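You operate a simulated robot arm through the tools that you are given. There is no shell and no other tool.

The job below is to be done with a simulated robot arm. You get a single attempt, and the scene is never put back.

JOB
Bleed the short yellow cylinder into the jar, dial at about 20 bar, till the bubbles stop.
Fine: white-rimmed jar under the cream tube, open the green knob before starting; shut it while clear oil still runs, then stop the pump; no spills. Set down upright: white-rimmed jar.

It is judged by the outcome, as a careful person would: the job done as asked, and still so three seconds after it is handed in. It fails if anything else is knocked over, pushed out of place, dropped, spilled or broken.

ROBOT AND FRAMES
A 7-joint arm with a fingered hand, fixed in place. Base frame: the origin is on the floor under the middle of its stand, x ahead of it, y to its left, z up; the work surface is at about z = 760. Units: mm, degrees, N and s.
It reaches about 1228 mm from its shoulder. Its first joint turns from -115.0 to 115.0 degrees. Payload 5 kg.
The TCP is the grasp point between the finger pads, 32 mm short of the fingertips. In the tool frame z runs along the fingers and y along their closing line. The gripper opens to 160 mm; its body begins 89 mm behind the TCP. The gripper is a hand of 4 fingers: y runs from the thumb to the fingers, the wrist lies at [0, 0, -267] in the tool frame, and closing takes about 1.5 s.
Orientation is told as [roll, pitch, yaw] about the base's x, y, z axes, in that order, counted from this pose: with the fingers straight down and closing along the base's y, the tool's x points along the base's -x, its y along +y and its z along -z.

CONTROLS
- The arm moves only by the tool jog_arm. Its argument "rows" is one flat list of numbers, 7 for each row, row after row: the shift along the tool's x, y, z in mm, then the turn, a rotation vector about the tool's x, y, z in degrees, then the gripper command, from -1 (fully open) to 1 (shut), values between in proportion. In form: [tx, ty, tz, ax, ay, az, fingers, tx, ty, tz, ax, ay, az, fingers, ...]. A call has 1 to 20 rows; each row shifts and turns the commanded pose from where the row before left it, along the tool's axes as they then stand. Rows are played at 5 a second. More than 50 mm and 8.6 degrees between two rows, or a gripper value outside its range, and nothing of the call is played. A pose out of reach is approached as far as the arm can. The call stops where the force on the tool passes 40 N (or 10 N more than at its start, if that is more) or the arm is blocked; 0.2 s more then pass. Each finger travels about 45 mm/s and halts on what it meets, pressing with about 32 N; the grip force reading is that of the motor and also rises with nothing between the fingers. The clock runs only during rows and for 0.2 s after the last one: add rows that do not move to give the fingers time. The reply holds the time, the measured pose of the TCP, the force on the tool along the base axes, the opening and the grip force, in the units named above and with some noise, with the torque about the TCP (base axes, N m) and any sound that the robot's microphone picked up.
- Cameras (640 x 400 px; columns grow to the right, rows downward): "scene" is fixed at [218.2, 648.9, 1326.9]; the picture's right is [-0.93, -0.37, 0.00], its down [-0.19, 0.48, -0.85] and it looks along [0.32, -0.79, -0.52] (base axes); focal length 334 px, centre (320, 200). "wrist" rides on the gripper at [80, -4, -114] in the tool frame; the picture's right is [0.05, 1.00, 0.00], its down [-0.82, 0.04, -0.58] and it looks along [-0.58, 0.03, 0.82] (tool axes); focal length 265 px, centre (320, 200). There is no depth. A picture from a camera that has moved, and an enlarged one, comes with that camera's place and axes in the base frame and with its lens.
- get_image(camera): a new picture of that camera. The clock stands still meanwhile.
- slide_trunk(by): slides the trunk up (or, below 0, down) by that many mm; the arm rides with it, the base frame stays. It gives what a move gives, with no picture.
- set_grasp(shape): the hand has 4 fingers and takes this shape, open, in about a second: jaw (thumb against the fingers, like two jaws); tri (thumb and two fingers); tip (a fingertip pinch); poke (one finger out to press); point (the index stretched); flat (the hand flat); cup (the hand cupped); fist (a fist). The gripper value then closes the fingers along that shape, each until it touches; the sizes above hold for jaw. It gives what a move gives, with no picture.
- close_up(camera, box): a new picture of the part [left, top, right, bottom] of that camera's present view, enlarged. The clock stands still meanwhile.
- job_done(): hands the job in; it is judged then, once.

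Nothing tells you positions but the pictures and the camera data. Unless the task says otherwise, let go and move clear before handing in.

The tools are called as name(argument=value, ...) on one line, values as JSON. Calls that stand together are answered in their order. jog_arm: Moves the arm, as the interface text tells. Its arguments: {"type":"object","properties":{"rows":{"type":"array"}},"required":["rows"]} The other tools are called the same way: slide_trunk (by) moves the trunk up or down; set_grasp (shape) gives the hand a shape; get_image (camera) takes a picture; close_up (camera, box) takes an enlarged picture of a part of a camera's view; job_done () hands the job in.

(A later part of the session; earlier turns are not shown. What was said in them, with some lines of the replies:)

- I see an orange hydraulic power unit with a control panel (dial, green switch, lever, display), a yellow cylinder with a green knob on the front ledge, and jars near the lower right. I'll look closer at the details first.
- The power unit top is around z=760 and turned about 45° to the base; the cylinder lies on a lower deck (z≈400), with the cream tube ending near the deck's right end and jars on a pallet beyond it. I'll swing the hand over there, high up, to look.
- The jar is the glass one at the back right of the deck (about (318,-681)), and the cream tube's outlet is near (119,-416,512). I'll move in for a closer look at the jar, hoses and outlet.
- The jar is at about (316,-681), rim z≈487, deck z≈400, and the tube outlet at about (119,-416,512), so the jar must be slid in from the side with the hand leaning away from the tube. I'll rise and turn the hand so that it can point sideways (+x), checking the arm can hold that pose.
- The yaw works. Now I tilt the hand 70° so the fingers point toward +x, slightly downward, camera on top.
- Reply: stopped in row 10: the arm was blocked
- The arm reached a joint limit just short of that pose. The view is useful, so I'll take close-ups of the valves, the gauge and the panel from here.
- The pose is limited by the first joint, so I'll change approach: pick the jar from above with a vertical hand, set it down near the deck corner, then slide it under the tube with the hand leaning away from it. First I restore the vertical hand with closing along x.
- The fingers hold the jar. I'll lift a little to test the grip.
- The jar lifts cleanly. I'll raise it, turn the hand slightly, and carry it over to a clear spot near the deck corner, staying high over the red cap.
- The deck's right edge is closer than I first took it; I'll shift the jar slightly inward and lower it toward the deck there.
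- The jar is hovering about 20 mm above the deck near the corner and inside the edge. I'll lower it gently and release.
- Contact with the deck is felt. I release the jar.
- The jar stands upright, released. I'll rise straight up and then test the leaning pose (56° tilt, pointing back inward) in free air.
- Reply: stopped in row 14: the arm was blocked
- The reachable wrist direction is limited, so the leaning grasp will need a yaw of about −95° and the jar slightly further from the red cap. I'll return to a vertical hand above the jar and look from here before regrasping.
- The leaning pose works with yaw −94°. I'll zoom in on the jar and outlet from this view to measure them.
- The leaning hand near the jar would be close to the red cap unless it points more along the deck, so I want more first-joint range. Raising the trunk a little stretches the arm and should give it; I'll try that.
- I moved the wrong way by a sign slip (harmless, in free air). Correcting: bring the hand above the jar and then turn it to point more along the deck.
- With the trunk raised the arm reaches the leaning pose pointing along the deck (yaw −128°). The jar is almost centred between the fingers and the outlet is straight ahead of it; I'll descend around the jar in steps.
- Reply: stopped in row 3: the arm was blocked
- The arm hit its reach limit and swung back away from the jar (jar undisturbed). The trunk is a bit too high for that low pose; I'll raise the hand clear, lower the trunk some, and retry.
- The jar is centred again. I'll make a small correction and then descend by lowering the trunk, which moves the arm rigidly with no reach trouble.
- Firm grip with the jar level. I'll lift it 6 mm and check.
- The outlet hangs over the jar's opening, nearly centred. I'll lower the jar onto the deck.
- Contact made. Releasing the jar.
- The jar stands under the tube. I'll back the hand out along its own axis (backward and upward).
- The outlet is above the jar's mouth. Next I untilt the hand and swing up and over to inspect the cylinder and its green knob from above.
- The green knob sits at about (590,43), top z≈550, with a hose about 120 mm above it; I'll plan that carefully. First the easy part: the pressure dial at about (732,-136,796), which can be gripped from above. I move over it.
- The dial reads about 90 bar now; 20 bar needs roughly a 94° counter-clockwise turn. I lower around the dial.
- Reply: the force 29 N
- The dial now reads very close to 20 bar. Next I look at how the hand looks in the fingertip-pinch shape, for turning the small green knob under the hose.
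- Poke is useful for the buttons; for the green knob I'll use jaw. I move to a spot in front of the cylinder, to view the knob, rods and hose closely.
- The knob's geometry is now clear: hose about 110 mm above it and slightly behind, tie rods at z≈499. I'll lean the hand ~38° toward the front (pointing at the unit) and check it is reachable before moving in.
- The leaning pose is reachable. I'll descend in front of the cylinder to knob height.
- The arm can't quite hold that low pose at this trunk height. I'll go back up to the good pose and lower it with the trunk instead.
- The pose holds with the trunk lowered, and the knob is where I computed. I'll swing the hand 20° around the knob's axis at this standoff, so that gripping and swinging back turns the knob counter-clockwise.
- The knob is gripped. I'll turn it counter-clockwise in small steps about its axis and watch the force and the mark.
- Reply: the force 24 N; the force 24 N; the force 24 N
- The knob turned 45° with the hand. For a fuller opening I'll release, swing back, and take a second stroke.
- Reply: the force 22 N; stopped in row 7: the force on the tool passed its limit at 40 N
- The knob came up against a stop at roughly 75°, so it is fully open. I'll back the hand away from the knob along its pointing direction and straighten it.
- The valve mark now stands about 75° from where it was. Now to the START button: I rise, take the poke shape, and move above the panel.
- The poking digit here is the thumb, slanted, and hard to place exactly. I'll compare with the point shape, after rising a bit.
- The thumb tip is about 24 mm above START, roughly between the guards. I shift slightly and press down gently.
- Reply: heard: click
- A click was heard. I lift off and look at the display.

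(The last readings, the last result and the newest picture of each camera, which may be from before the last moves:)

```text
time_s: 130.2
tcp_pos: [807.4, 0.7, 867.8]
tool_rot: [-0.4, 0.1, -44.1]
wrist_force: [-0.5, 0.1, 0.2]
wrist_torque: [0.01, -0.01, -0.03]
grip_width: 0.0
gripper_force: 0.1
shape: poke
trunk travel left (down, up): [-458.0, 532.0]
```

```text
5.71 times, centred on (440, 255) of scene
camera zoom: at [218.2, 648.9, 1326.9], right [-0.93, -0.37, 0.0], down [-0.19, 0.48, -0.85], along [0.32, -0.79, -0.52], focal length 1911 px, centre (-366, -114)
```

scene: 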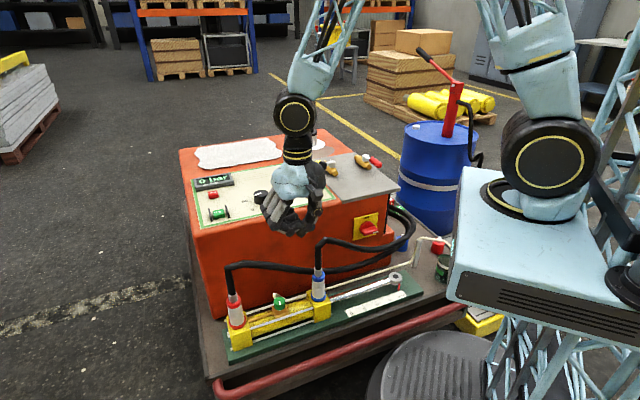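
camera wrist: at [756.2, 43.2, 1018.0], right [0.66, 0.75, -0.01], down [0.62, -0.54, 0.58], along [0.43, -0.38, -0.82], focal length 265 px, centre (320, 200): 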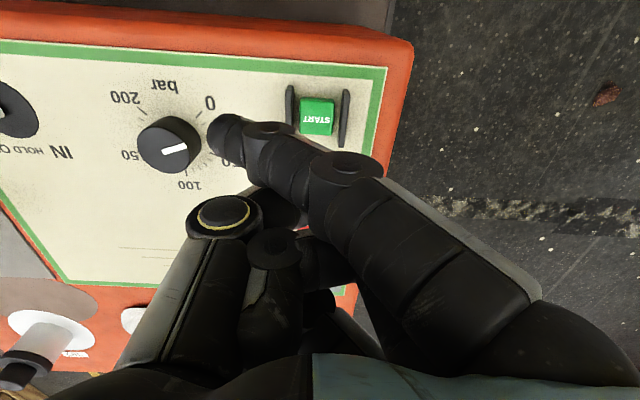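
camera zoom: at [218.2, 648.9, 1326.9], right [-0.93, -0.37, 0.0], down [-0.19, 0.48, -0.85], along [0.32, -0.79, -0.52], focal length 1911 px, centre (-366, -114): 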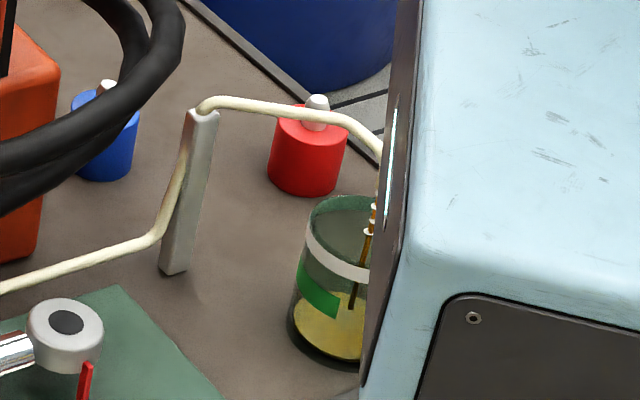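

close_up(camera="scene", box=[430, 240, 455, 290])

```text
8.00 times, centred on (442, 265) of scene
camera zoom: at [218.2, 648.9, 1326.9], right [-0.93, -0.37, 0.0], down [-0.19, 0.48, -0.85], along [0.32, -0.79, -0.52], focal length 2676 px, centre (-660, -320)
```

zoom: 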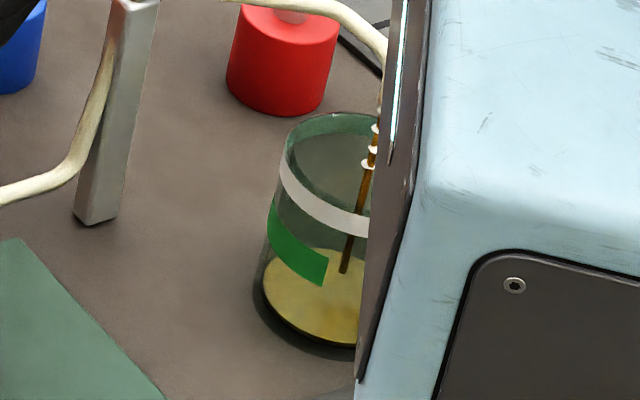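

The pump is running and oil with bubbles falls into the jar, which is filling quickly. I go straight back to the knob now: jaw shape, then the known path.

set_grasp(shape="jaw")

jog_arm(rows=[40.0, -26.6, 0, 0, 0, -4, 0.18, 41.8, -23.7, 0, 0, 0, -4, 0.18, 43.3, -20.7, 0, 0, 0, -4, 0.18, 44.7, -17.7, 0, 0, 0, -4, 0.18, 45.8, -14.5, 0, 0, 0, -4, 0.18, 46.7, -11.3, 0, 0, 0, -4, 0.18, 4.9, 1.8, 44.5, 0, 0, 0, 0.18, 4.9, 1.8, 44.5, 0, 0, 0, 0.18, 4.9, 1.8, 44.5, 0, 0, 0, 0.18, 4.9, 1.8, 44.5, 0, 0, 0, 0.18, 4.9, 1.8, 44.5, 0, 0, 0, 0.18, 4.9, 1.8, 44.5, 0, 0, 0, 0.18, 4.9, 1.8, 44.5, 0, 0, 0, 0.18, 0, 0, 0, 0, -7.64, 0, 0.18, 0, 0, 0, 0, -7.64, 0, 0.18, 0, 0, 0, 0, -7.64, 0, 0.18, 0, 0, 0, 0, -7.64, 0, 0.18, 0, 0, 0, 0, -7.64, 0, 0.18])

get_image(camera="wrist")

close_up(camera="scene", box=[430, 240, 455, 290])

get_image(camera="scene")

```text
time_s: 131.1
tcp_pos: [807.7, -0.0, 867.0]
tool_rot: [-0.4, 0.1, -44.3]
wrist_force: [0.2, -0.2, 1.0]
wrist_torque: [-0.01, 0.02, 0.0]
grip_width: 160.0
gripper_force: 0.0
shape: jaw
trunk travel left (down, up): [-458.0, 532.0]
```

```text
time_s: 134.9
tcp_pos: [497.6, 73.4, 557.6]
tool_rot: [-0.3, -38.2, -20.1]
wrist_force: [-0.1, 0.5, -0.9]
wrist_torque: [0.02, 0.02, 0.04]
grip_width: 66.3
gripper_force: 0.1
shape: jaw
trunk travel left (down, up): [-458.0, 532.0]
```

```text
taken
camera wrist: at [369.8, 117.0, 596.6], right [0.31, 0.95, -0.04], down [0.28, -0.05, 0.96], along [0.91, -0.3, -0.29], focal length 265 px, centre (320, 200)
```

wrist: 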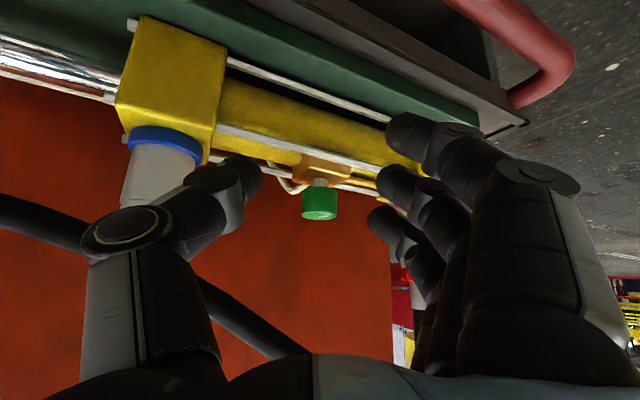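

```text
8.00 times, centred on (442, 265) of scene
camera zoom: at [218.2, 648.9, 1326.9], right [-0.93, -0.37, 0.0], down [-0.19, 0.48, -0.85], along [0.32, -0.79, -0.52], focal length 2676 px, centre (-660, -320)
```

zoom: 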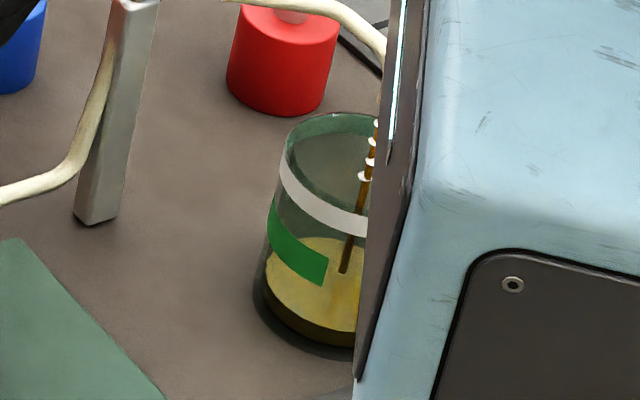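

```text
taken
```

scene: 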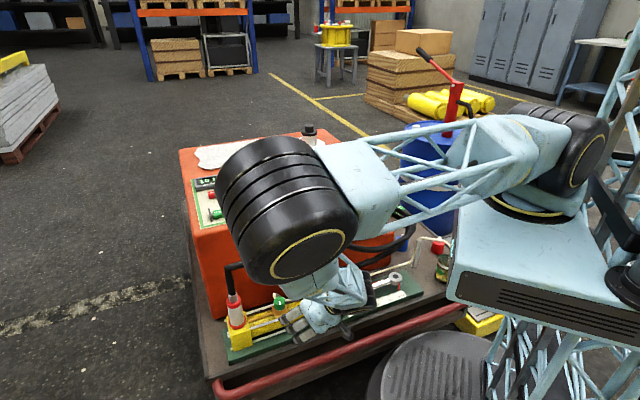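

The level rises only about 1.6 mm/s, so there is time; bubbles still show in the stream. I move in and grip the knob, ready to close.

jog_arm(rows=[-22.8, 1.1, 17.9, 0, 0, 0, 0.18, -22.8, 1.1, 17.9, 0, 0, 0, 0.18, -22.8, 1.1, 17.9, 0, 0, 0, 0.18, 0, 0, 0, 0, 0, 0, 0.18])

get_image(camera="wrist")

close_up(camera="scene", box=[430, 240, 455, 290])

```text
time_s: 135.9
tcp_pos: [577.3, 43.4, 556.6]
tool_rot: [-0.4, -38.0, -19.9]
wrist_force: [-0.1, 0.7, -0.1]
wrist_torque: [0.02, 0.02, -0.04]
grip_width: 66.4
gripper_force: 0.2
shape: jaw
trunk travel left (down, up): [-458.0, 532.0]
```

```text
taken
camera wrist: at [451.0, 87.6, 596.1], right [0.31, 0.95, -0.04], down [0.29, -0.06, 0.96], along [0.91, -0.3, -0.29], focal length 265 px, centre (320, 200)
```

wrist: 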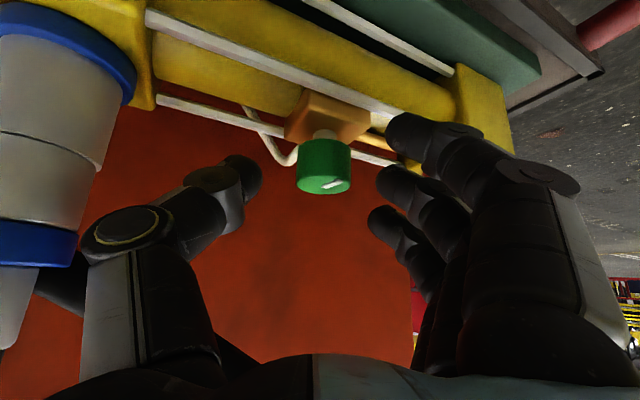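

```text
8.00 times, centred on (442, 265) of scene
camera zoom: at [218.2, 648.9, 1326.9], right [-0.93, -0.37, 0.0], down [-0.19, 0.48, -0.85], along [0.32, -0.79, -0.52], focal length 2676 px, centre (-660, -320)
```

zoom: 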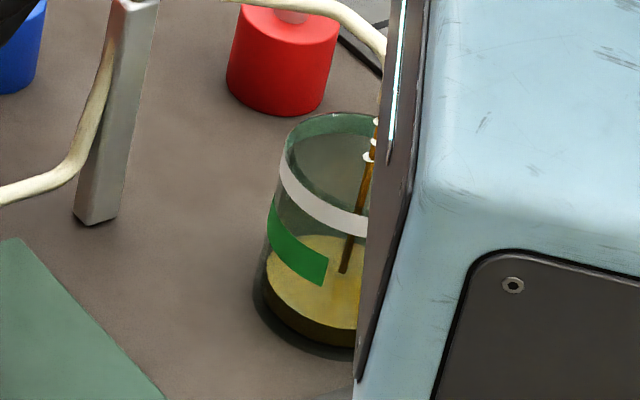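

jog_arm(rows=[0, 2.3, 0, 0, 0, 0, 0.4, 0, 0, 0, 0, 0, 0, 0.7, 0, 0, 0, 0, 0, 0, 0.95, 0, 0, 0, 0, 0, 0, 0.95, 0, 0, 0, 0, 0, 0, 0.95])

close_up(camera="wrist", box=[220, 90, 440, 240])

close_up(camera="scene", box=[430, 240, 455, 290])

```text
time_s: 137.1
tcp_pos: [576.4, 45.2, 556.8]
tool_rot: [-0.5, -37.9, -20.1]
wrist_force: [-3.8, -6.6, -1.6]
wrist_torque: [0.01, 0.07, -0.14]
grip_width: 10.4
gripper_force: 22.6
shape: jaw
trunk travel left (down, up): [-458.0, 532.0]
```

```text
2.67 times, centred on (330, 165) of wrist
camera zoom: at [450.7, 89.3, 595.4], right [0.31, 0.95, -0.04], down [0.29, -0.05, 0.96], along [0.91, -0.31, -0.29], focal length 708 px, centre (293, 293)
```

zoom: 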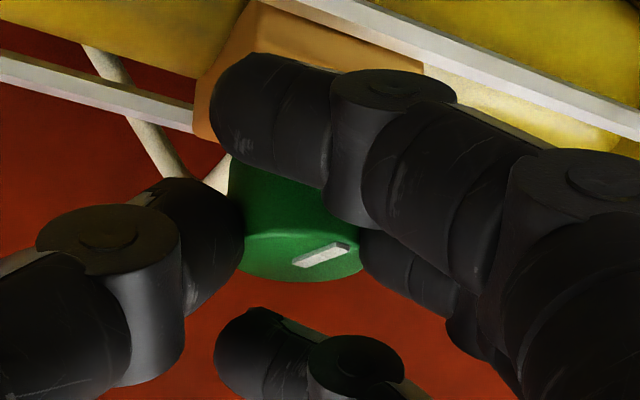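

```text
8.00 times, centred on (442, 265) of scene
camera zoom: at [218.2, 648.9, 1326.9], right [-0.93, -0.37, 0.0], down [-0.19, 0.48, -0.85], along [0.32, -0.79, -0.52], focal length 2676 px, centre (-660, -320)
```

zoom: 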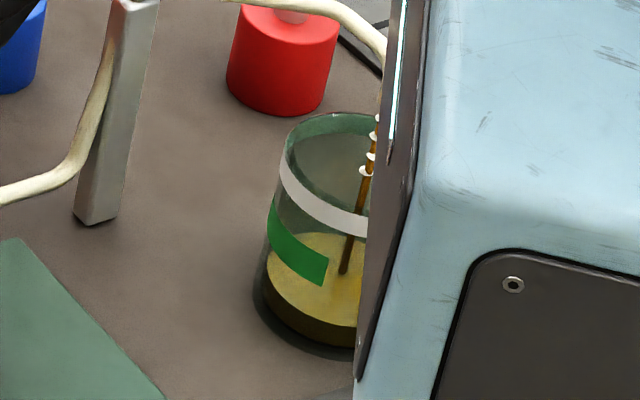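

Knob gripped. Bubbles still come; I wait two seconds and look again.

jog_arm(rows=[0, 0, 0, 0, 0, 0, 0.95, 0, 0, 0, 0, 0, 0, 0.95, 0, 0, 0, 0, 0, 0, 0.95, 0, 0, 0, 0, 0, 0, 0.95, 0, 0, 0, 0, 0, 0, 0.95, 0, 0, 0, 0, 0, 0, 0.95, 0, 0, 0, 0, 0, 0, 0.95, 0, 0, 0, 0, 0, 0, 0.95, 0, 0, 0, 0, 0, 0, 0.95, 0, 0, 0, 0, 0, 0, 0.95])

close_up(camera="scene", box=[430, 240, 455, 290])

```text
time_s: 139.3
tcp_pos: [578.0, 46.7, 557.3]
tool_rot: [-0.4, -38.0, -20.2]
wrist_force: [-16.4, -19.6, -2.5]
wrist_torque: [-0.22, 0.24, -0.51]
grip_width: 10.0
gripper_force: 32.3
shape: jaw
trunk travel left (down, up): [-458.0, 532.0]
```

```text
8.00 times, centred on (442, 265) of scene
camera zoom: at [218.2, 648.9, 1326.9], right [-0.93, -0.37, 0.0], down [-0.19, 0.48, -0.85], along [0.32, -0.79, -0.52], focal length 2676 px, centre (-660, -320)
```

zoom: 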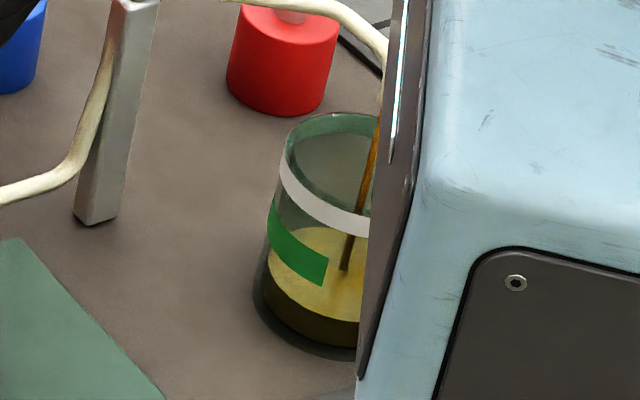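

No bubbles visible in this frame. I wait a little more to make sure it isn't just a gap.

jog_arm(rows=[0, 0, 0, 0, 0, 0, 0.95, 0, 0, 0, 0, 0, 0, 0.95, 0, 0, 0, 0, 0, 0, 0.95, 0, 0, 0, 0, 0, 0, 0.95])

close_up(camera="scene", box=[430, 240, 455, 290])

jog_arm(rows=[0, 0, 0, 0, 0, 0, 0.95, 0, 0, 0, 0, 0, 0, 0.95, 0, 0, 0, 0, 0, 0, 0.95])

close_up(camera="scene", box=[430, 240, 455, 290])

```text
time_s: 140.3
tcp_pos: [577.6, 47.3, 555.9]
tool_rot: [-0.5, -37.9, -20.0]
wrist_force: [-17.1, -20.1, -3.0]
wrist_torque: [-0.24, 0.28, -0.54]
grip_width: 10.2
gripper_force: 31.9
shape: jaw
trunk travel left (down, up): [-458.0, 532.0]
```

```text
8.00 times, centred on (442, 265) of scene
camera zoom: at [218.2, 648.9, 1326.9], right [-0.93, -0.37, 0.0], down [-0.19, 0.48, -0.85], along [0.32, -0.79, -0.52], focal length 2676 px, centre (-660, -320)
```

zoom: 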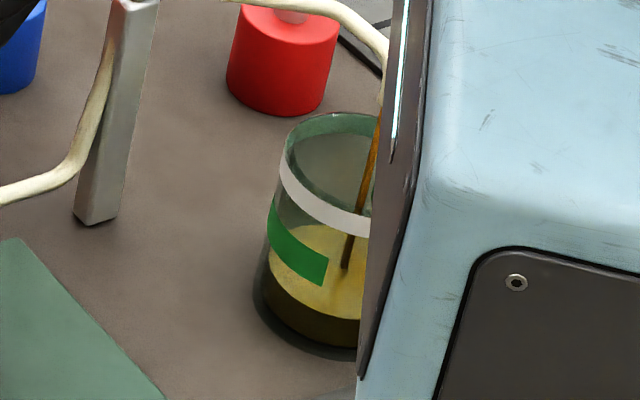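

```text
time_s: 141.1
tcp_pos: [577.5, 45.7, 555.6]
tool_rot: [-0.3, -38.0, -20.0]
wrist_force: [-17.4, -19.5, -3.0]
wrist_torque: [-0.25, 0.31, -0.54]
grip_width: 10.5
gripper_force: 32.4
shape: jaw
trunk travel left (down, up): [-458.0, 532.0]
```

```text
8.00 times, centred on (442, 265) of scene
camera zoom: at [218.2, 648.9, 1326.9], right [-0.93, -0.37, 0.0], down [-0.19, 0.48, -0.85], along [0.32, -0.79, -0.52], focal length 2676 px, centre (-660, -320)
```

zoom: 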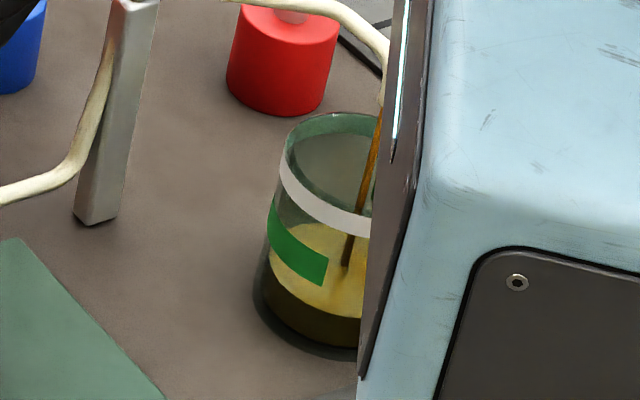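

The stream is clear in three successive frames. I now close the knob clockwise.

jog_arm(rows=[0, 0.8, 0, 3.09, 0, 3.93, 0.95, 0, 1.2, 0, 3.09, 0, 3.93, 0.95, 0, 1.4, 0, 3.09, 0, 3.93, 0.95, 0, 1.4, 0, 3.09, 0, 3.93, 0.95])

close_up(camera="wrist", box=[220, 90, 440, 240])

```text
time_s: 142.1
tcp_pos: [581.6, 53.7, 556.9]
tool_rot: [-0.4, -38.1, -40.2]
wrist_force: [-17.3, -13.4, -5.0]
wrist_torque: [-0.07, 0.26, -0.47]
grip_width: 9.9
gripper_force: 32.3
shape: jaw
trunk travel left (down, up): [-458.0, 532.0]
```

```text
2.67 times, centred on (330, 165) of wrist
camera zoom: at [476.2, 138.6, 595.7], right [0.62, 0.79, -0.04], down [0.25, -0.15, 0.96], along [0.75, -0.6, -0.29], focal length 708 px, centre (293, 293)
```

zoom: 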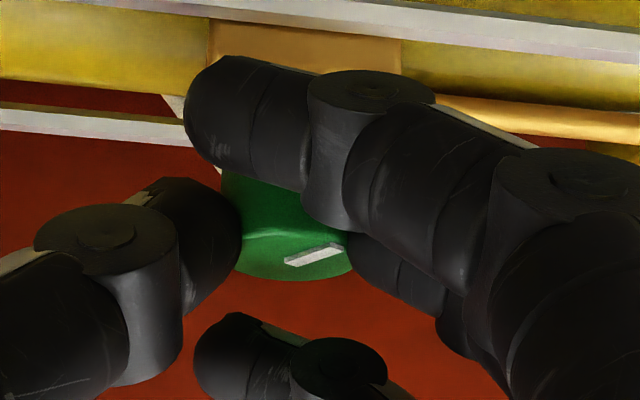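

jog_arm(rows=[0, 1.9, 0, 3.86, 0, 4.91, 0.95, 0, 1.9, 0, 3.86, 0, 4.91, 0.95, 0, 1.9, 0, 3.86, 0, 4.91, 0.95, 0, 1.8, 0, 3.09, 0, 3.93, 0.95])

close_up(camera="wrist", box=[220, 90, 440, 240])

```text
time_s: 143.1
tcp_pos: [586.7, 59.5, 556.3]
tool_rot: [-0.4, -38.2, -63.8]
wrist_force: [-12.0, 0.6, -6.1]
wrist_torque: [0.17, 0.16, -0.21]
grip_width: 8.9
gripper_force: 32.2
shape: jaw
trunk travel left (down, up): [-458.0, 532.0]
```

```text
2.67 times, centred on (330, 165) of wrist
camera zoom: at [523.9, 178.3, 595.5], right [0.88, 0.47, -0.04], down [0.17, -0.23, 0.96], along [0.44, -0.85, -0.29], focal length 708 px, centre (293, 293)
```

zoom: 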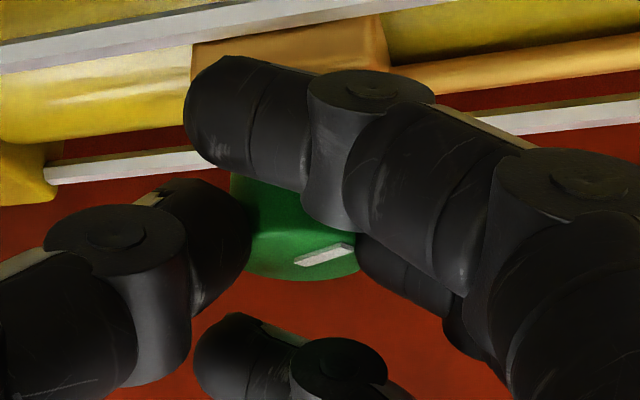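

jog_arm(rows=[0, 0, 0, 0, 0, 0, 0.5, 0, 0, 0, 0, 0, 0, 0.18, 0, 0, 0, 0, 0, 0, 0.18, 0, 0, 0, 0, 0, 0, 0.18, 0, -2.1, 0, -4.53, 0, -5.76, 0.18, 0, -2.1, 0, -4.53, 0, -5.76, 0.18, 0, -2.1, 0, -4.53, 0, -5.76, 0.18, 0, -2.1, 0, -4.53, 0, -5.76, 0.18, 0, -2.1, 0, -4.53, 0, -5.76, 0.18, 0, -2.1, 0, -4.53, 0, -5.76, 0.18, 0, 0, 0, 0, 0, 0, 0.18])

get_image(camera="wrist")

close_up(camera="scene", box=[430, 240, 455, 290])

```text
time_s: 145.5
tcp_pos: [578.3, 50.6, 556.7]
tool_rot: [-0.5, -37.9, -19.8]
wrist_force: [-0.7, -0.4, 0.1]
wrist_torque: [-0.01, 0.0, 0.01]
grip_width: 65.1
gripper_force: 0.0
shape: jaw
trunk travel left (down, up): [-458.0, 532.0]
```

```text
taken
camera wrist: at [451.0, 93.8, 595.9], right [0.3, 0.95, -0.04], down [0.29, -0.05, 0.96], along [0.91, -0.3, -0.29], focal length 265 px, centre (320, 200)
```

wrist: 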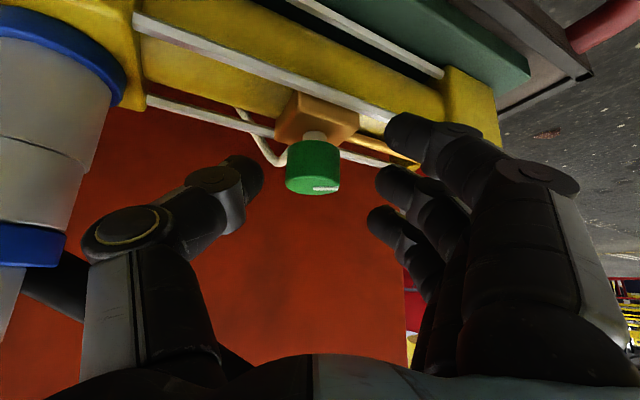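

```text
8.00 times, centred on (442, 265) of scene
camera zoom: at [218.2, 648.9, 1326.9], right [-0.93, -0.37, 0.0], down [-0.19, 0.48, -0.85], along [0.32, -0.79, -0.52], focal length 2676 px, centre (-660, -320)
```

zoom: 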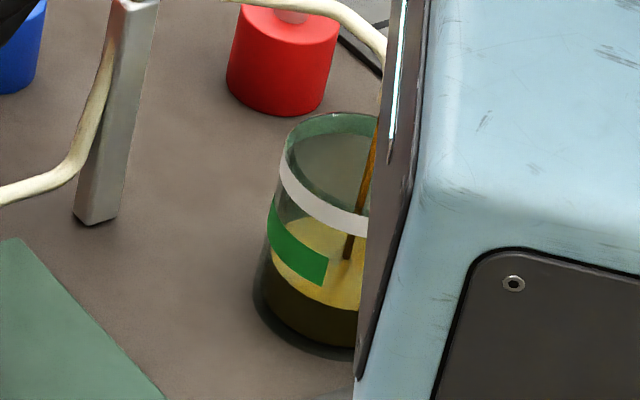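

jog_arm(rows=[0, -2.3, 0, 0, 0, 0, 0.5, 0, 0, 0, 0, 0, 0, 0.95, 0, 0, 0, 0, 0, 0, 0.95, 0, 0, 0, 0, 0, 0, 0.95, 0, 0, 0, 0, 0, 0, 0.95, 0, 1.0, 0, 3.09, 0, 3.93, 0.95, 0, 1.3, 0, 3.09, 0, 3.93, 0.95, 0, 1.4, 0, 3.09, 0, 3.93, 0.95, 0, 1.4, 0, 3.09, 0, 3.93, 0.95, 0, 1.4, 0, 3.09, 0, 3.93, 0.95])

close_up(camera="wrist", box=[220, 90, 440, 240])

close_up(camera="scene", box=[430, 240, 455, 290])

```text
time_s: 147.7
tcp_pos: [579.3, 53.8, 557.0]
tool_rot: [-0.4, -38.1, -44.8]
wrist_force: [-9.7, -5.1, -6.8]
wrist_torque: [0.06, 0.14, -0.22]
grip_width: 8.1
gripper_force: 32.7
shape: jaw
trunk travel left (down, up): [-458.0, 532.0]
```

```text
2.67 times, centred on (330, 165) of wrist
camera zoom: at [482.5, 146.4, 595.7], right [0.68, 0.73, -0.04], down [0.24, -0.17, 0.96], along [0.7, -0.66, -0.29], focal length 708 px, centre (293, 293)
```

zoom: 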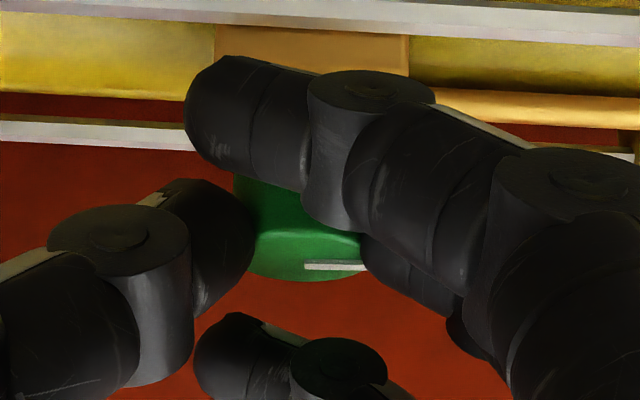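

```text
8.00 times, centred on (442, 265) of scene
camera zoom: at [218.2, 648.9, 1326.9], right [-0.93, -0.37, 0.0], down [-0.19, 0.48, -0.85], along [0.32, -0.79, -0.52], focal length 2676 px, centre (-660, -320)
```

zoom: 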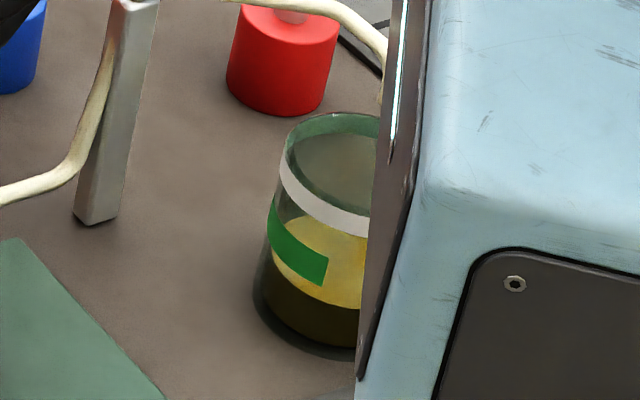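

The stream has stopped. I turn slightly further to be sure the knob is shut against its stop.

jog_arm(rows=[0, 1.4, 0, 2.5, 0, 3.2, 0.95, 0, 1.4, 0, 2.5, 0, 3.2, 0.95, 0, 0, 0, 0, 0, 0, 0.95])

close_up(camera="wrist", box=[220, 90, 440, 240])

close_up(camera="scene", box=[430, 240, 455, 290])

```text
time_s: 148.5
tcp_pos: [580.9, 55.3, 556.3]
tool_rot: [-0.4, -38.2, -52.8]
wrist_force: [-10.1, -3.1, -3.8]
wrist_torque: [0.04, 0.11, 0.06]
grip_width: 8.3
gripper_force: 32.1
shape: jaw
trunk travel left (down, up): [-458.0, 532.0]
```

```text
2.67 times, centred on (330, 165) of wrist
camera zoom: at [498.2, 161.1, 595.4], right [0.78, 0.63, -0.04], down [0.21, -0.2, 0.96], along [0.6, -0.75, -0.29], focal length 708 px, centre (293, 293)
```

zoom: 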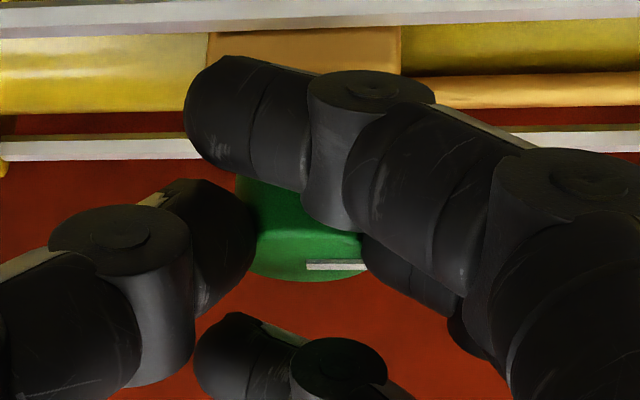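

```text
8.00 times, centred on (442, 265) of scene
camera zoom: at [218.2, 648.9, 1326.9], right [-0.93, -0.37, 0.0], down [-0.19, 0.48, -0.85], along [0.32, -0.79, -0.52], focal length 2676 px, centre (-660, -320)
```

zoom: 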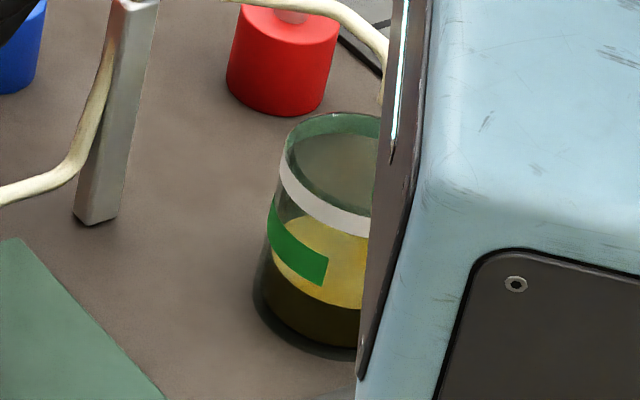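

jog_arm(rows=[0, 0, 0, 0, 0, 0, 0.5, 0, 0, 0, 0, 0, 0, 0.18, 0, 0, 0, 0, 0, 0, 0.18, 0, 0, 0, 0, 0, 0, 0.18])

close_up(camera="wrist", box=[220, 90, 440, 240])

get_image(camera="scene")

```text
time_s: 149.5
tcp_pos: [582.6, 55.2, 557.0]
tool_rot: [-0.4, -38.2, -52.9]
wrist_force: [-0.1, 0.6, 0.2]
wrist_torque: [-0.01, 0.0, 0.03]
grip_width: 65.0
gripper_force: 0.1
shape: jaw
trunk travel left (down, up): [-458.0, 532.0]
```

```text
2.67 times, centred on (330, 165) of wrist
camera zoom: at [498.4, 161.1, 595.4], right [0.77, 0.63, -0.04], down [0.21, -0.2, 0.96], along [0.6, -0.75, -0.29], focal length 708 px, centre (293, 293)
```

zoom: 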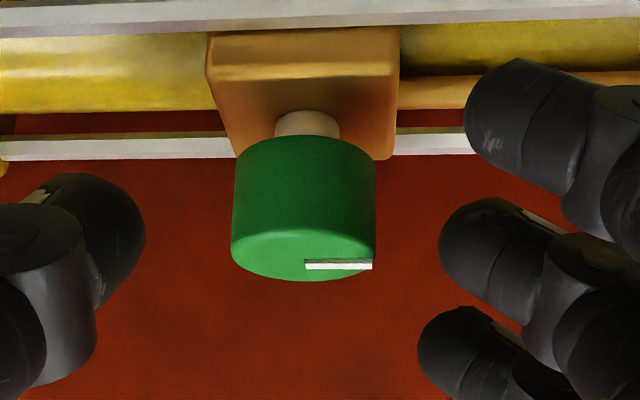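

```text
taken
```

scene: 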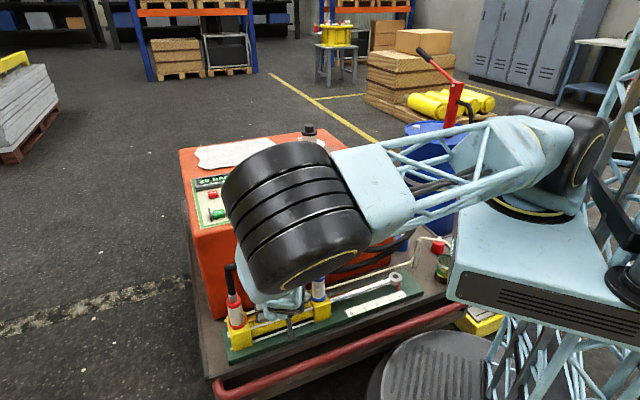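

The knob is shut (mark along the pipe again) and no oil runs. Now to STOP: I back away from the knob, straighten and rise.

jog_arm(rows=[22.3, 0, -17.5, 0, 0, 0, 0.1, 22.3, 0, -17.5, 0, 0, 0, 0.1, 22.3, 0, -17.5, 0, 0, 0, 0.1, 0, 0, 0, 0, 7.64, 0, 0.1, 0, 0, 0, 0, 7.64, 0, 0.1, 0, 0, 0, 0, 7.64, 0, 0.1, 0, 0, 0, 0, 7.64, 0, 0.1, 0, 0, 0, 0, 7.64, 0, 0.1, 0, 0, -40, 0, 0, 0, 0.1, 0, 0, -40, 0, 0, 0, 0.1, 0, 0, -40, 0, 0, 0, 0.1, 0, 0, -40, 0, 0, 0, 0.1, 0, 0, -40, 0, 0, 0, 0.1, 0, 0, -40, 0, 0, 0, 0.1, 0, 0, -40, 0, 0, 0, 0.1, 0, 0, -40, 0, 0, 0, 0.1, 0, 0, 0, 0, 0, -8.5, 0.1])

get_image(camera="scene")

close_up(camera="scene", box=[180, 160, 300, 240])

close_up(camera="scene", box=[400, 220, 480, 290])

```text
time_s: 153.1
tcp_pos: [533.5, 125.7, 874.3]
tool_rot: [-0.3, 0.2, -44.8]
wrist_force: [-0.7, 0.3, -0.1]
wrist_torque: [-0.01, -0.03, -0.03]
grip_width: 71.3
gripper_force: 0.1
shape: jaw
trunk travel left (down, up): [-458.0, 532.0]
```

```text
taken
```

scene: 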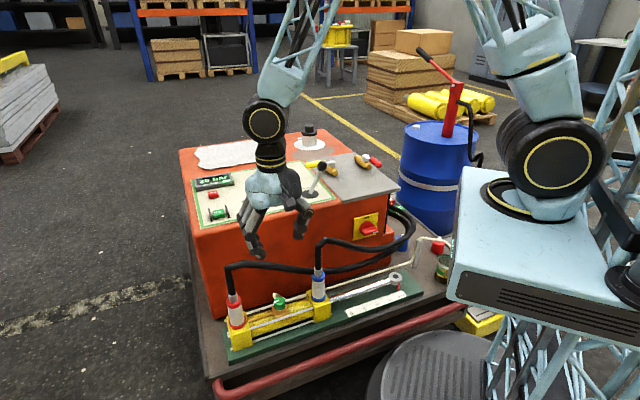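

```text
5.00 times, centred on (240, 200) of scene
camera zoom: at [218.2, 648.9, 1326.9], right [-0.93, -0.37, 0.0], down [-0.19, 0.48, -0.85], along [0.32, -0.79, -0.52], focal length 1672 px, centre (720, 200)
```

zoom: 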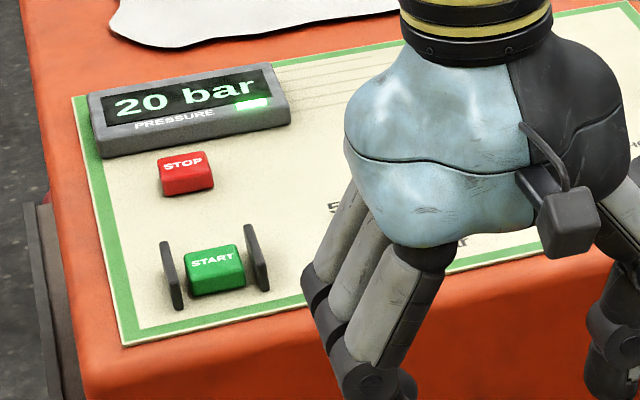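

```text
5.71 times, centred on (440, 255) of scene
camera zoom: at [218.2, 648.9, 1326.9], right [-0.93, -0.37, 0.0], down [-0.19, 0.48, -0.85], along [0.32, -0.79, -0.52], focal length 1911 px, centre (-366, -114)
```

zoom: 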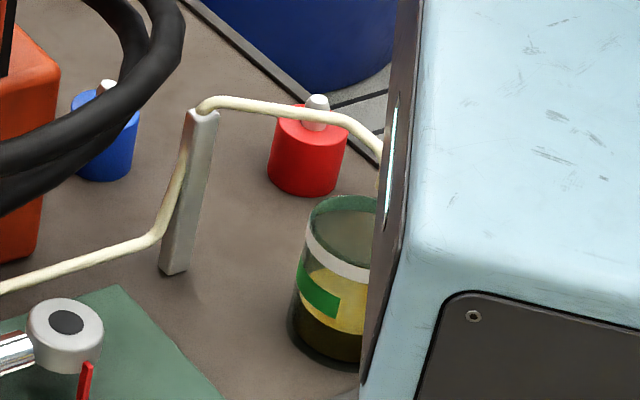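

The display shows 20 bar and nothing drips. I take the poke shape and move over STOP.

set_grasp(shape="poke")

jog_arm(rows=[-44.7, 11.1, 0, 0, 0, 0, -1, -44.7, 11.1, 0, 0, 0, 0, -1, -44.7, 11.1, 0, 0, 0, 0, -1, -44.7, 11.1, 0, 0, 0, 0, -1, -44.7, 11.1, 0, 0, 0, 0, -1, -44.7, 11.1, 0, 0, 0, 0, -1, -44.7, 11.1, 0, 0, 0, 0, -1, -44.7, 11.1, 0, 0, 0, 0, -1, -44.7, 11.1, 0, 0, 0, 0, -1, 0, 0, 20, 0, 0, 0, -1, 0, 0, 20, 0, 0, 0, -1, 0, 0, 0, 0, 0, 0, -1])

close_up(camera="scene", box=[180, 145, 260, 225])

get_image(camera="wrist")

```text
time_s: 154.0
tcp_pos: [532.9, 125.6, 874.6]
tool_rot: [-0.2, 0.1, -44.6]
wrist_force: [-0.1, 0.1, -0.3]
wrist_torque: [-0.01, 0.01, -0.02]
grip_width: 0.0
gripper_force: 0.1
shape: poke
trunk travel left (down, up): [-458.0, 532.0]
```

```text
time_s: 156.6
tcp_pos: [891.5, -88.0, 835.7]
tool_rot: [-0.4, 0.0, -44.7]
wrist_force: [0.4, 0.0, -0.4]
wrist_torque: [-0.01, 0.03, 0.01]
grip_width: 0.0
gripper_force: 0.0
shape: poke
trunk travel left (down, up): [-458.0, 532.0]
```

```text
5.00 times, centred on (220, 185) of scene
camera zoom: at [218.2, 648.9, 1326.9], right [-0.93, -0.37, 0.0], down [-0.19, 0.48, -0.85], along [0.32, -0.79, -0.52], focal length 1672 px, centre (820, 275)
```

zoom: 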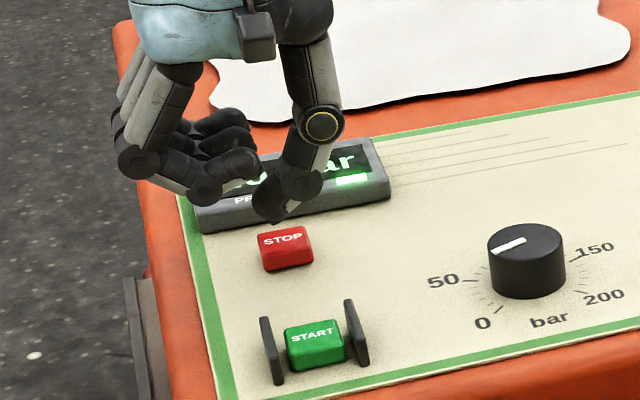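

```text
taken
camera wrist: at [831.7, -32.5, 948.6], right [0.67, 0.75, -0.01], down [0.61, -0.54, 0.58], along [0.43, -0.39, -0.82], focal length 265 px, centre (320, 200)
```

wrist: 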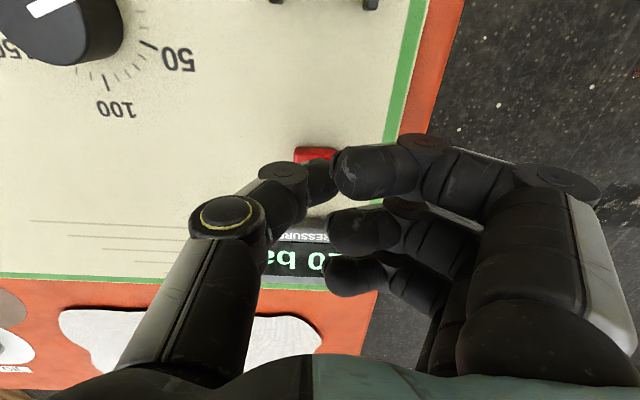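

jog_arm(rows=[0, 0, 10, 0, 0, 0, -1, 0, 0, 10, 0, 0, 0, -1, 0, 0, 0, 0, 0, 0, -1])

close_up(camera="scene", box=[190, 155, 250, 215])

```text
time_s: 157.4
tcp_pos: [891.1, -87.8, 815.4]
tool_rot: [-0.2, 0.1, -44.7]
wrist_force: [-0.8, -0.9, 0.2]
wrist_torque: [-0.01, 0.03, 0.01]
grip_width: 0.0
gripper_force: 0.0
shape: poke
trunk travel left (down, up): [-458.0, 532.0]
```

```text
6.67 times, centred on (220, 185) of scene
camera zoom: at [218.2, 648.9, 1326.9], right [-0.93, -0.37, 0.0], down [-0.19, 0.48, -0.85], along [0.32, -0.79, -0.52], focal length 2230 px, centre (987, 300)
```

zoom: 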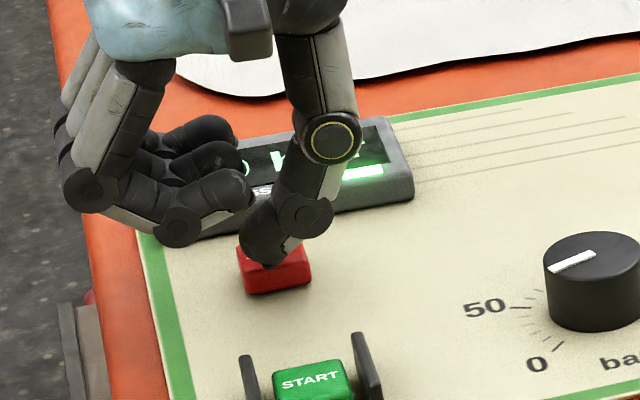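

Tip is just over STOP. Pressing in small steps.

jog_arm(rows=[0, 0, 2, 0, 0, 0, -1, 0, 0, 2, 0, 0, 0, -1, 0, 0, 2, 0, 0, 0, -1, 0, 0, 0, 0, 0, 0, -1])

jog_arm(rows=[0, 0, 1.5, 0, 0, 0, -1, 0, 0, 1.5, 0, 0, 0, -1, 0, 0, 0, 0, 0, 0, -1])

```text
time_s: 158.4
tcp_pos: [889.0, -88.0, 812.0]
tool_rot: [-0.3, 0.1, -44.7]
wrist_force: [0.2, 0.9, 1.5]
wrist_torque: [0.01, 0.01, -0.01]
grip_width: 0.0
gripper_force: 0.0
shape: poke
trunk travel left (down, up): [-458.0, 532.0]
```

```text
time_s: 159.2
tcp_pos: [888.7, -88.5, 807.9]
tool_rot: [-0.3, 0.2, -44.7]
wrist_force: [0.2, -0.3, 2.8]
wrist_torque: [-0.01, -0.02, -0.02]
grip_width: 0.0
gripper_force: 0.0
shape: poke
trunk travel left (down, up): [-458.0, 532.0]
heard: click
```

Click heard. I lift off and check the display.

jog_arm(rows=[0, 0, -20, 0, 0, 0, -1, 0, 0, -40, 0, 0, 0, -1, 0, 0, -40, 0, 0, 0, -1, 0, 0, -20, 0, 0, 0, -1, 0, 0, 0, 0, 0, 0, -1])

close_up(camera="scene", box=[180, 150, 300, 240])

close_up(camera="scene", box=[400, 220, 480, 290])

get_image(camera="scene")

```text
time_s: 160.4
tcp_pos: [885.6, -89.0, 925.8]
tool_rot: [-0.3, 0.2, -44.6]
wrist_force: [0.5, 0.4, 0.4]
wrist_torque: [0.0, 0.0, 0.01]
grip_width: 0.1
gripper_force: 0.1
shape: poke
trunk travel left (down, up): [-458.0, 532.0]
```

```text
4.44 times, centred on (240, 195) of scene
camera zoom: at [218.2, 648.9, 1326.9], right [-0.93, -0.37, 0.0], down [-0.19, 0.48, -0.85], along [0.32, -0.79, -0.52], focal length 1487 px, centre (676, 222)
```

zoom: 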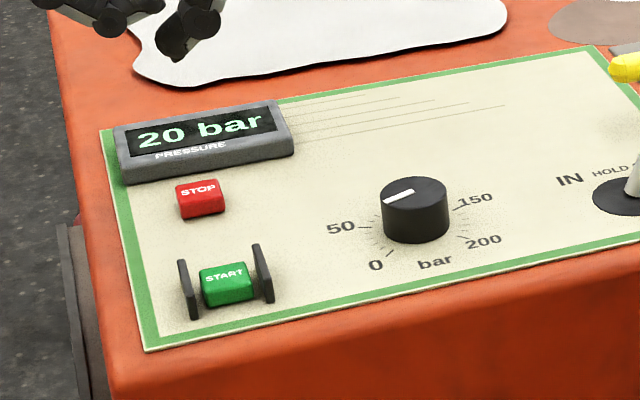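

```text
5.71 times, centred on (440, 255) of scene
camera zoom: at [218.2, 648.9, 1326.9], right [-0.93, -0.37, 0.0], down [-0.19, 0.48, -0.85], along [0.32, -0.79, -0.52], focal length 1911 px, centre (-366, -114)
```

zoom: 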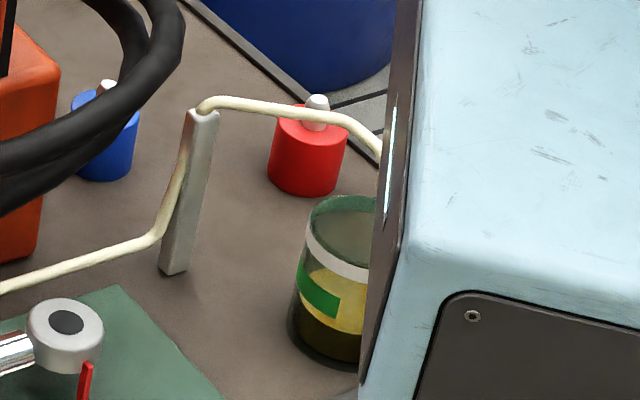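

```text
taken
```

scene: 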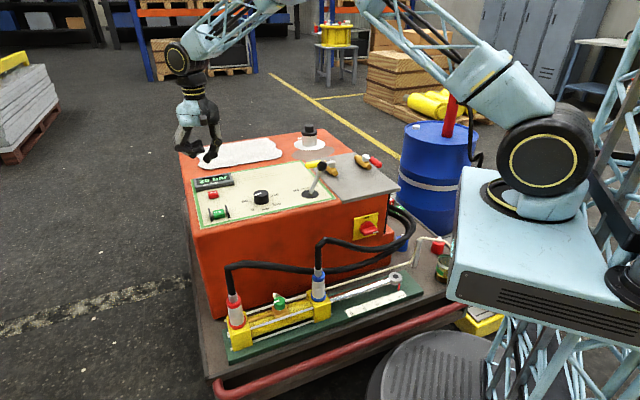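

The pump light is off. I check the green knob, the jar and the surroundings once more.

close_up(camera="scene", box=[215, 255, 345, 355])

slide_trunk(by=150)

close_up(camera="scene", box=[390, 200, 520, 300])

close_up(camera="scene", box=[180, 150, 300, 240])

```text
4.00 times, centred on (280, 305) of scene
camera zoom: at [218.2, 648.9, 1326.9], right [-0.93, -0.37, 0.0], down [-0.19, 0.48, -0.85], along [0.32, -0.79, -0.52], focal length 1338 px, centre (480, -220)
```

zoom: 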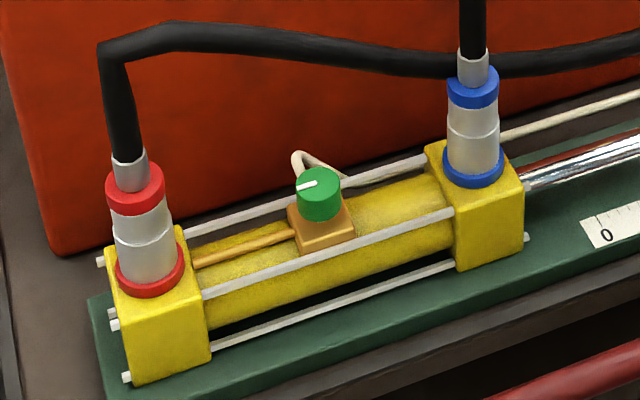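

```text
time_s: 162.1
tcp_pos: [886.4, -88.7, 1075.5]
tool_rot: [-0.3, 0.1, -44.8]
wrist_force: [-0.2, -1.0, -0.1]
wrist_torque: [-0.02, -0.01, -0.03]
grip_width: 0.0
gripper_force: 0.2
shape: poke
trunk travel left (down, up): [-608.0, 382.0]
```

```text
4.00 times, centred on (455, 250) of scene
camera zoom: at [218.2, 648.9, 1326.9], right [-0.93, -0.37, 0.0], down [-0.19, 0.48, -0.85], along [0.32, -0.79, -0.52], focal length 1338 px, centre (-220, 0)
```

zoom: 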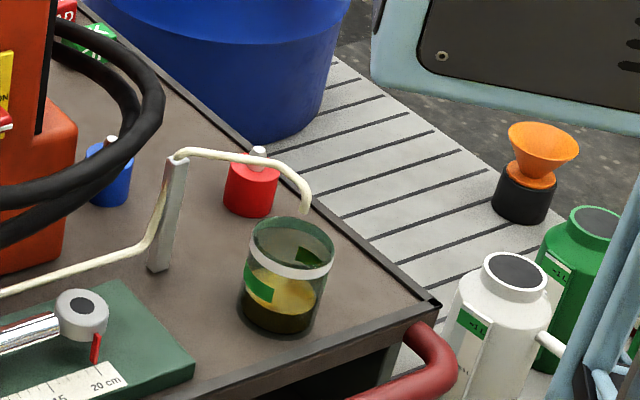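

```text
4.44 times, centred on (240, 195) of scene
camera zoom: at [218.2, 648.9, 1326.9], right [-0.93, -0.37, 0.0], down [-0.19, 0.48, -0.85], along [0.32, -0.79, -0.52], focal length 1487 px, centre (676, 222)
```

zoom: 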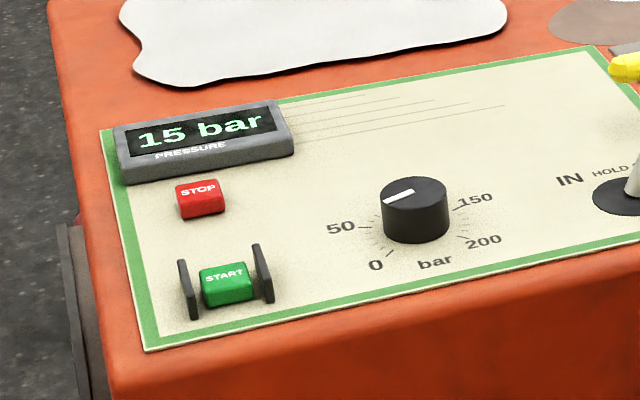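

The pump is off (pressure is falling), the knob's mark is back at its shut position, and the jar stands upright under the tube with no spill. One short wait to confirm nothing drips.

jog_arm(rows=[0, 0, 0, 0, 0, 0, -1, 0, 0, 0, 0, 0, 0, -1, 0, 0, 0, 0, 0, 0, -1, 0, 0, 0, 0, 0, 0, -1, 0, 0, 0, 0, 0, 0, -1, 0, 0, 0, 0, 0, 0, -1, 0, 0, 0, 0, 0, 0, -1, 0, 0, 0, 0, 0, 0, -1, 0, 0, 0, 0, 0, 0, -1, 0, 0, 0, 0, 0, 0, -1, 0, 0, 0, 0, 0, 0, -1, 0, 0, 0, 0, 0, 0, -1, 0, 0, 0, 0, 0, 0, -1, 0, 0, 0, 0, 0, 0, -1, 0, 0, 0, 0, 0, 0, -1])

close_up(camera="scene", box=[390, 200, 520, 300])

get_image(camera="scene")

```text
time_s: 165.3
tcp_pos: [885.8, -89.2, 1076.6]
tool_rot: [-0.3, 0.1, -44.7]
wrist_force: [0.1, -0.5, -0.1]
wrist_torque: [0.02, -0.01, 0.03]
grip_width: 0.1
gripper_force: 0.1
shape: poke
trunk travel left (down, up): [-608.0, 382.0]
```

```text
4.00 times, centred on (455, 250) of scene
camera zoom: at [218.2, 648.9, 1326.9], right [-0.93, -0.37, 0.0], down [-0.19, 0.48, -0.85], along [0.32, -0.79, -0.52], focal length 1338 px, centre (-220, 0)
```

zoom: 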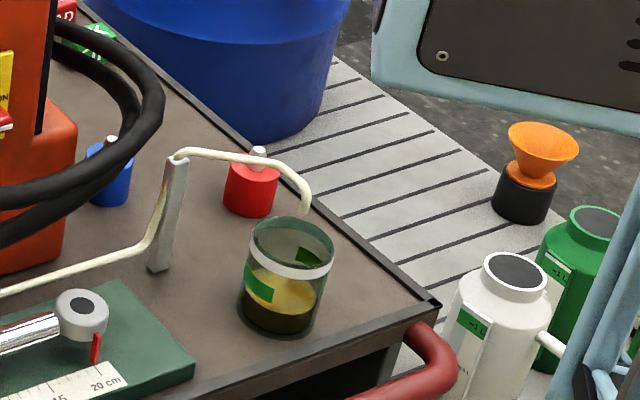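

```text
taken
```

scene: 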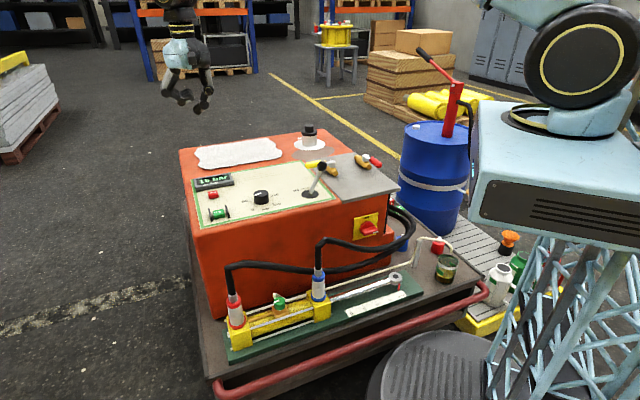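

The scene is stable: the jar stands upright under the tube with clear oil in it, the knob is shut, the pump is off, nothing spilled, and the hand is clear. I'm handing the job in.

job_done()

```text
The job is handed in.
```

The yellow cylinder is bled into the white-rimmed jar, and I have handed the job in. There was no verdict in the reply, so I don't know how it was judged.

- **Dial:** it was at about 90 bar; I turned it to 20, and the display read 20 bar while the pump ran.
- **Green knob:** I opened it fully, to its stop at about 75°, before pressing START. I shut it while clear oil was still running, and its mark is back where it started.
- **Bubbles:** they stopped about 10 seconds after START. I checked three views over the next two seconds and saw none before closing the knob.
- **Pump:** I pressed STOP only after the oil had stopped. The running light went out and the pressure reading began to fall.
- **Jar:** it stands upright on the deck under the cream tube, well below full. I saw no oil outside it and no drips in the last few seconds before handing in.

I saw nothing else knocked over or moved, and the hand is clear of everything.
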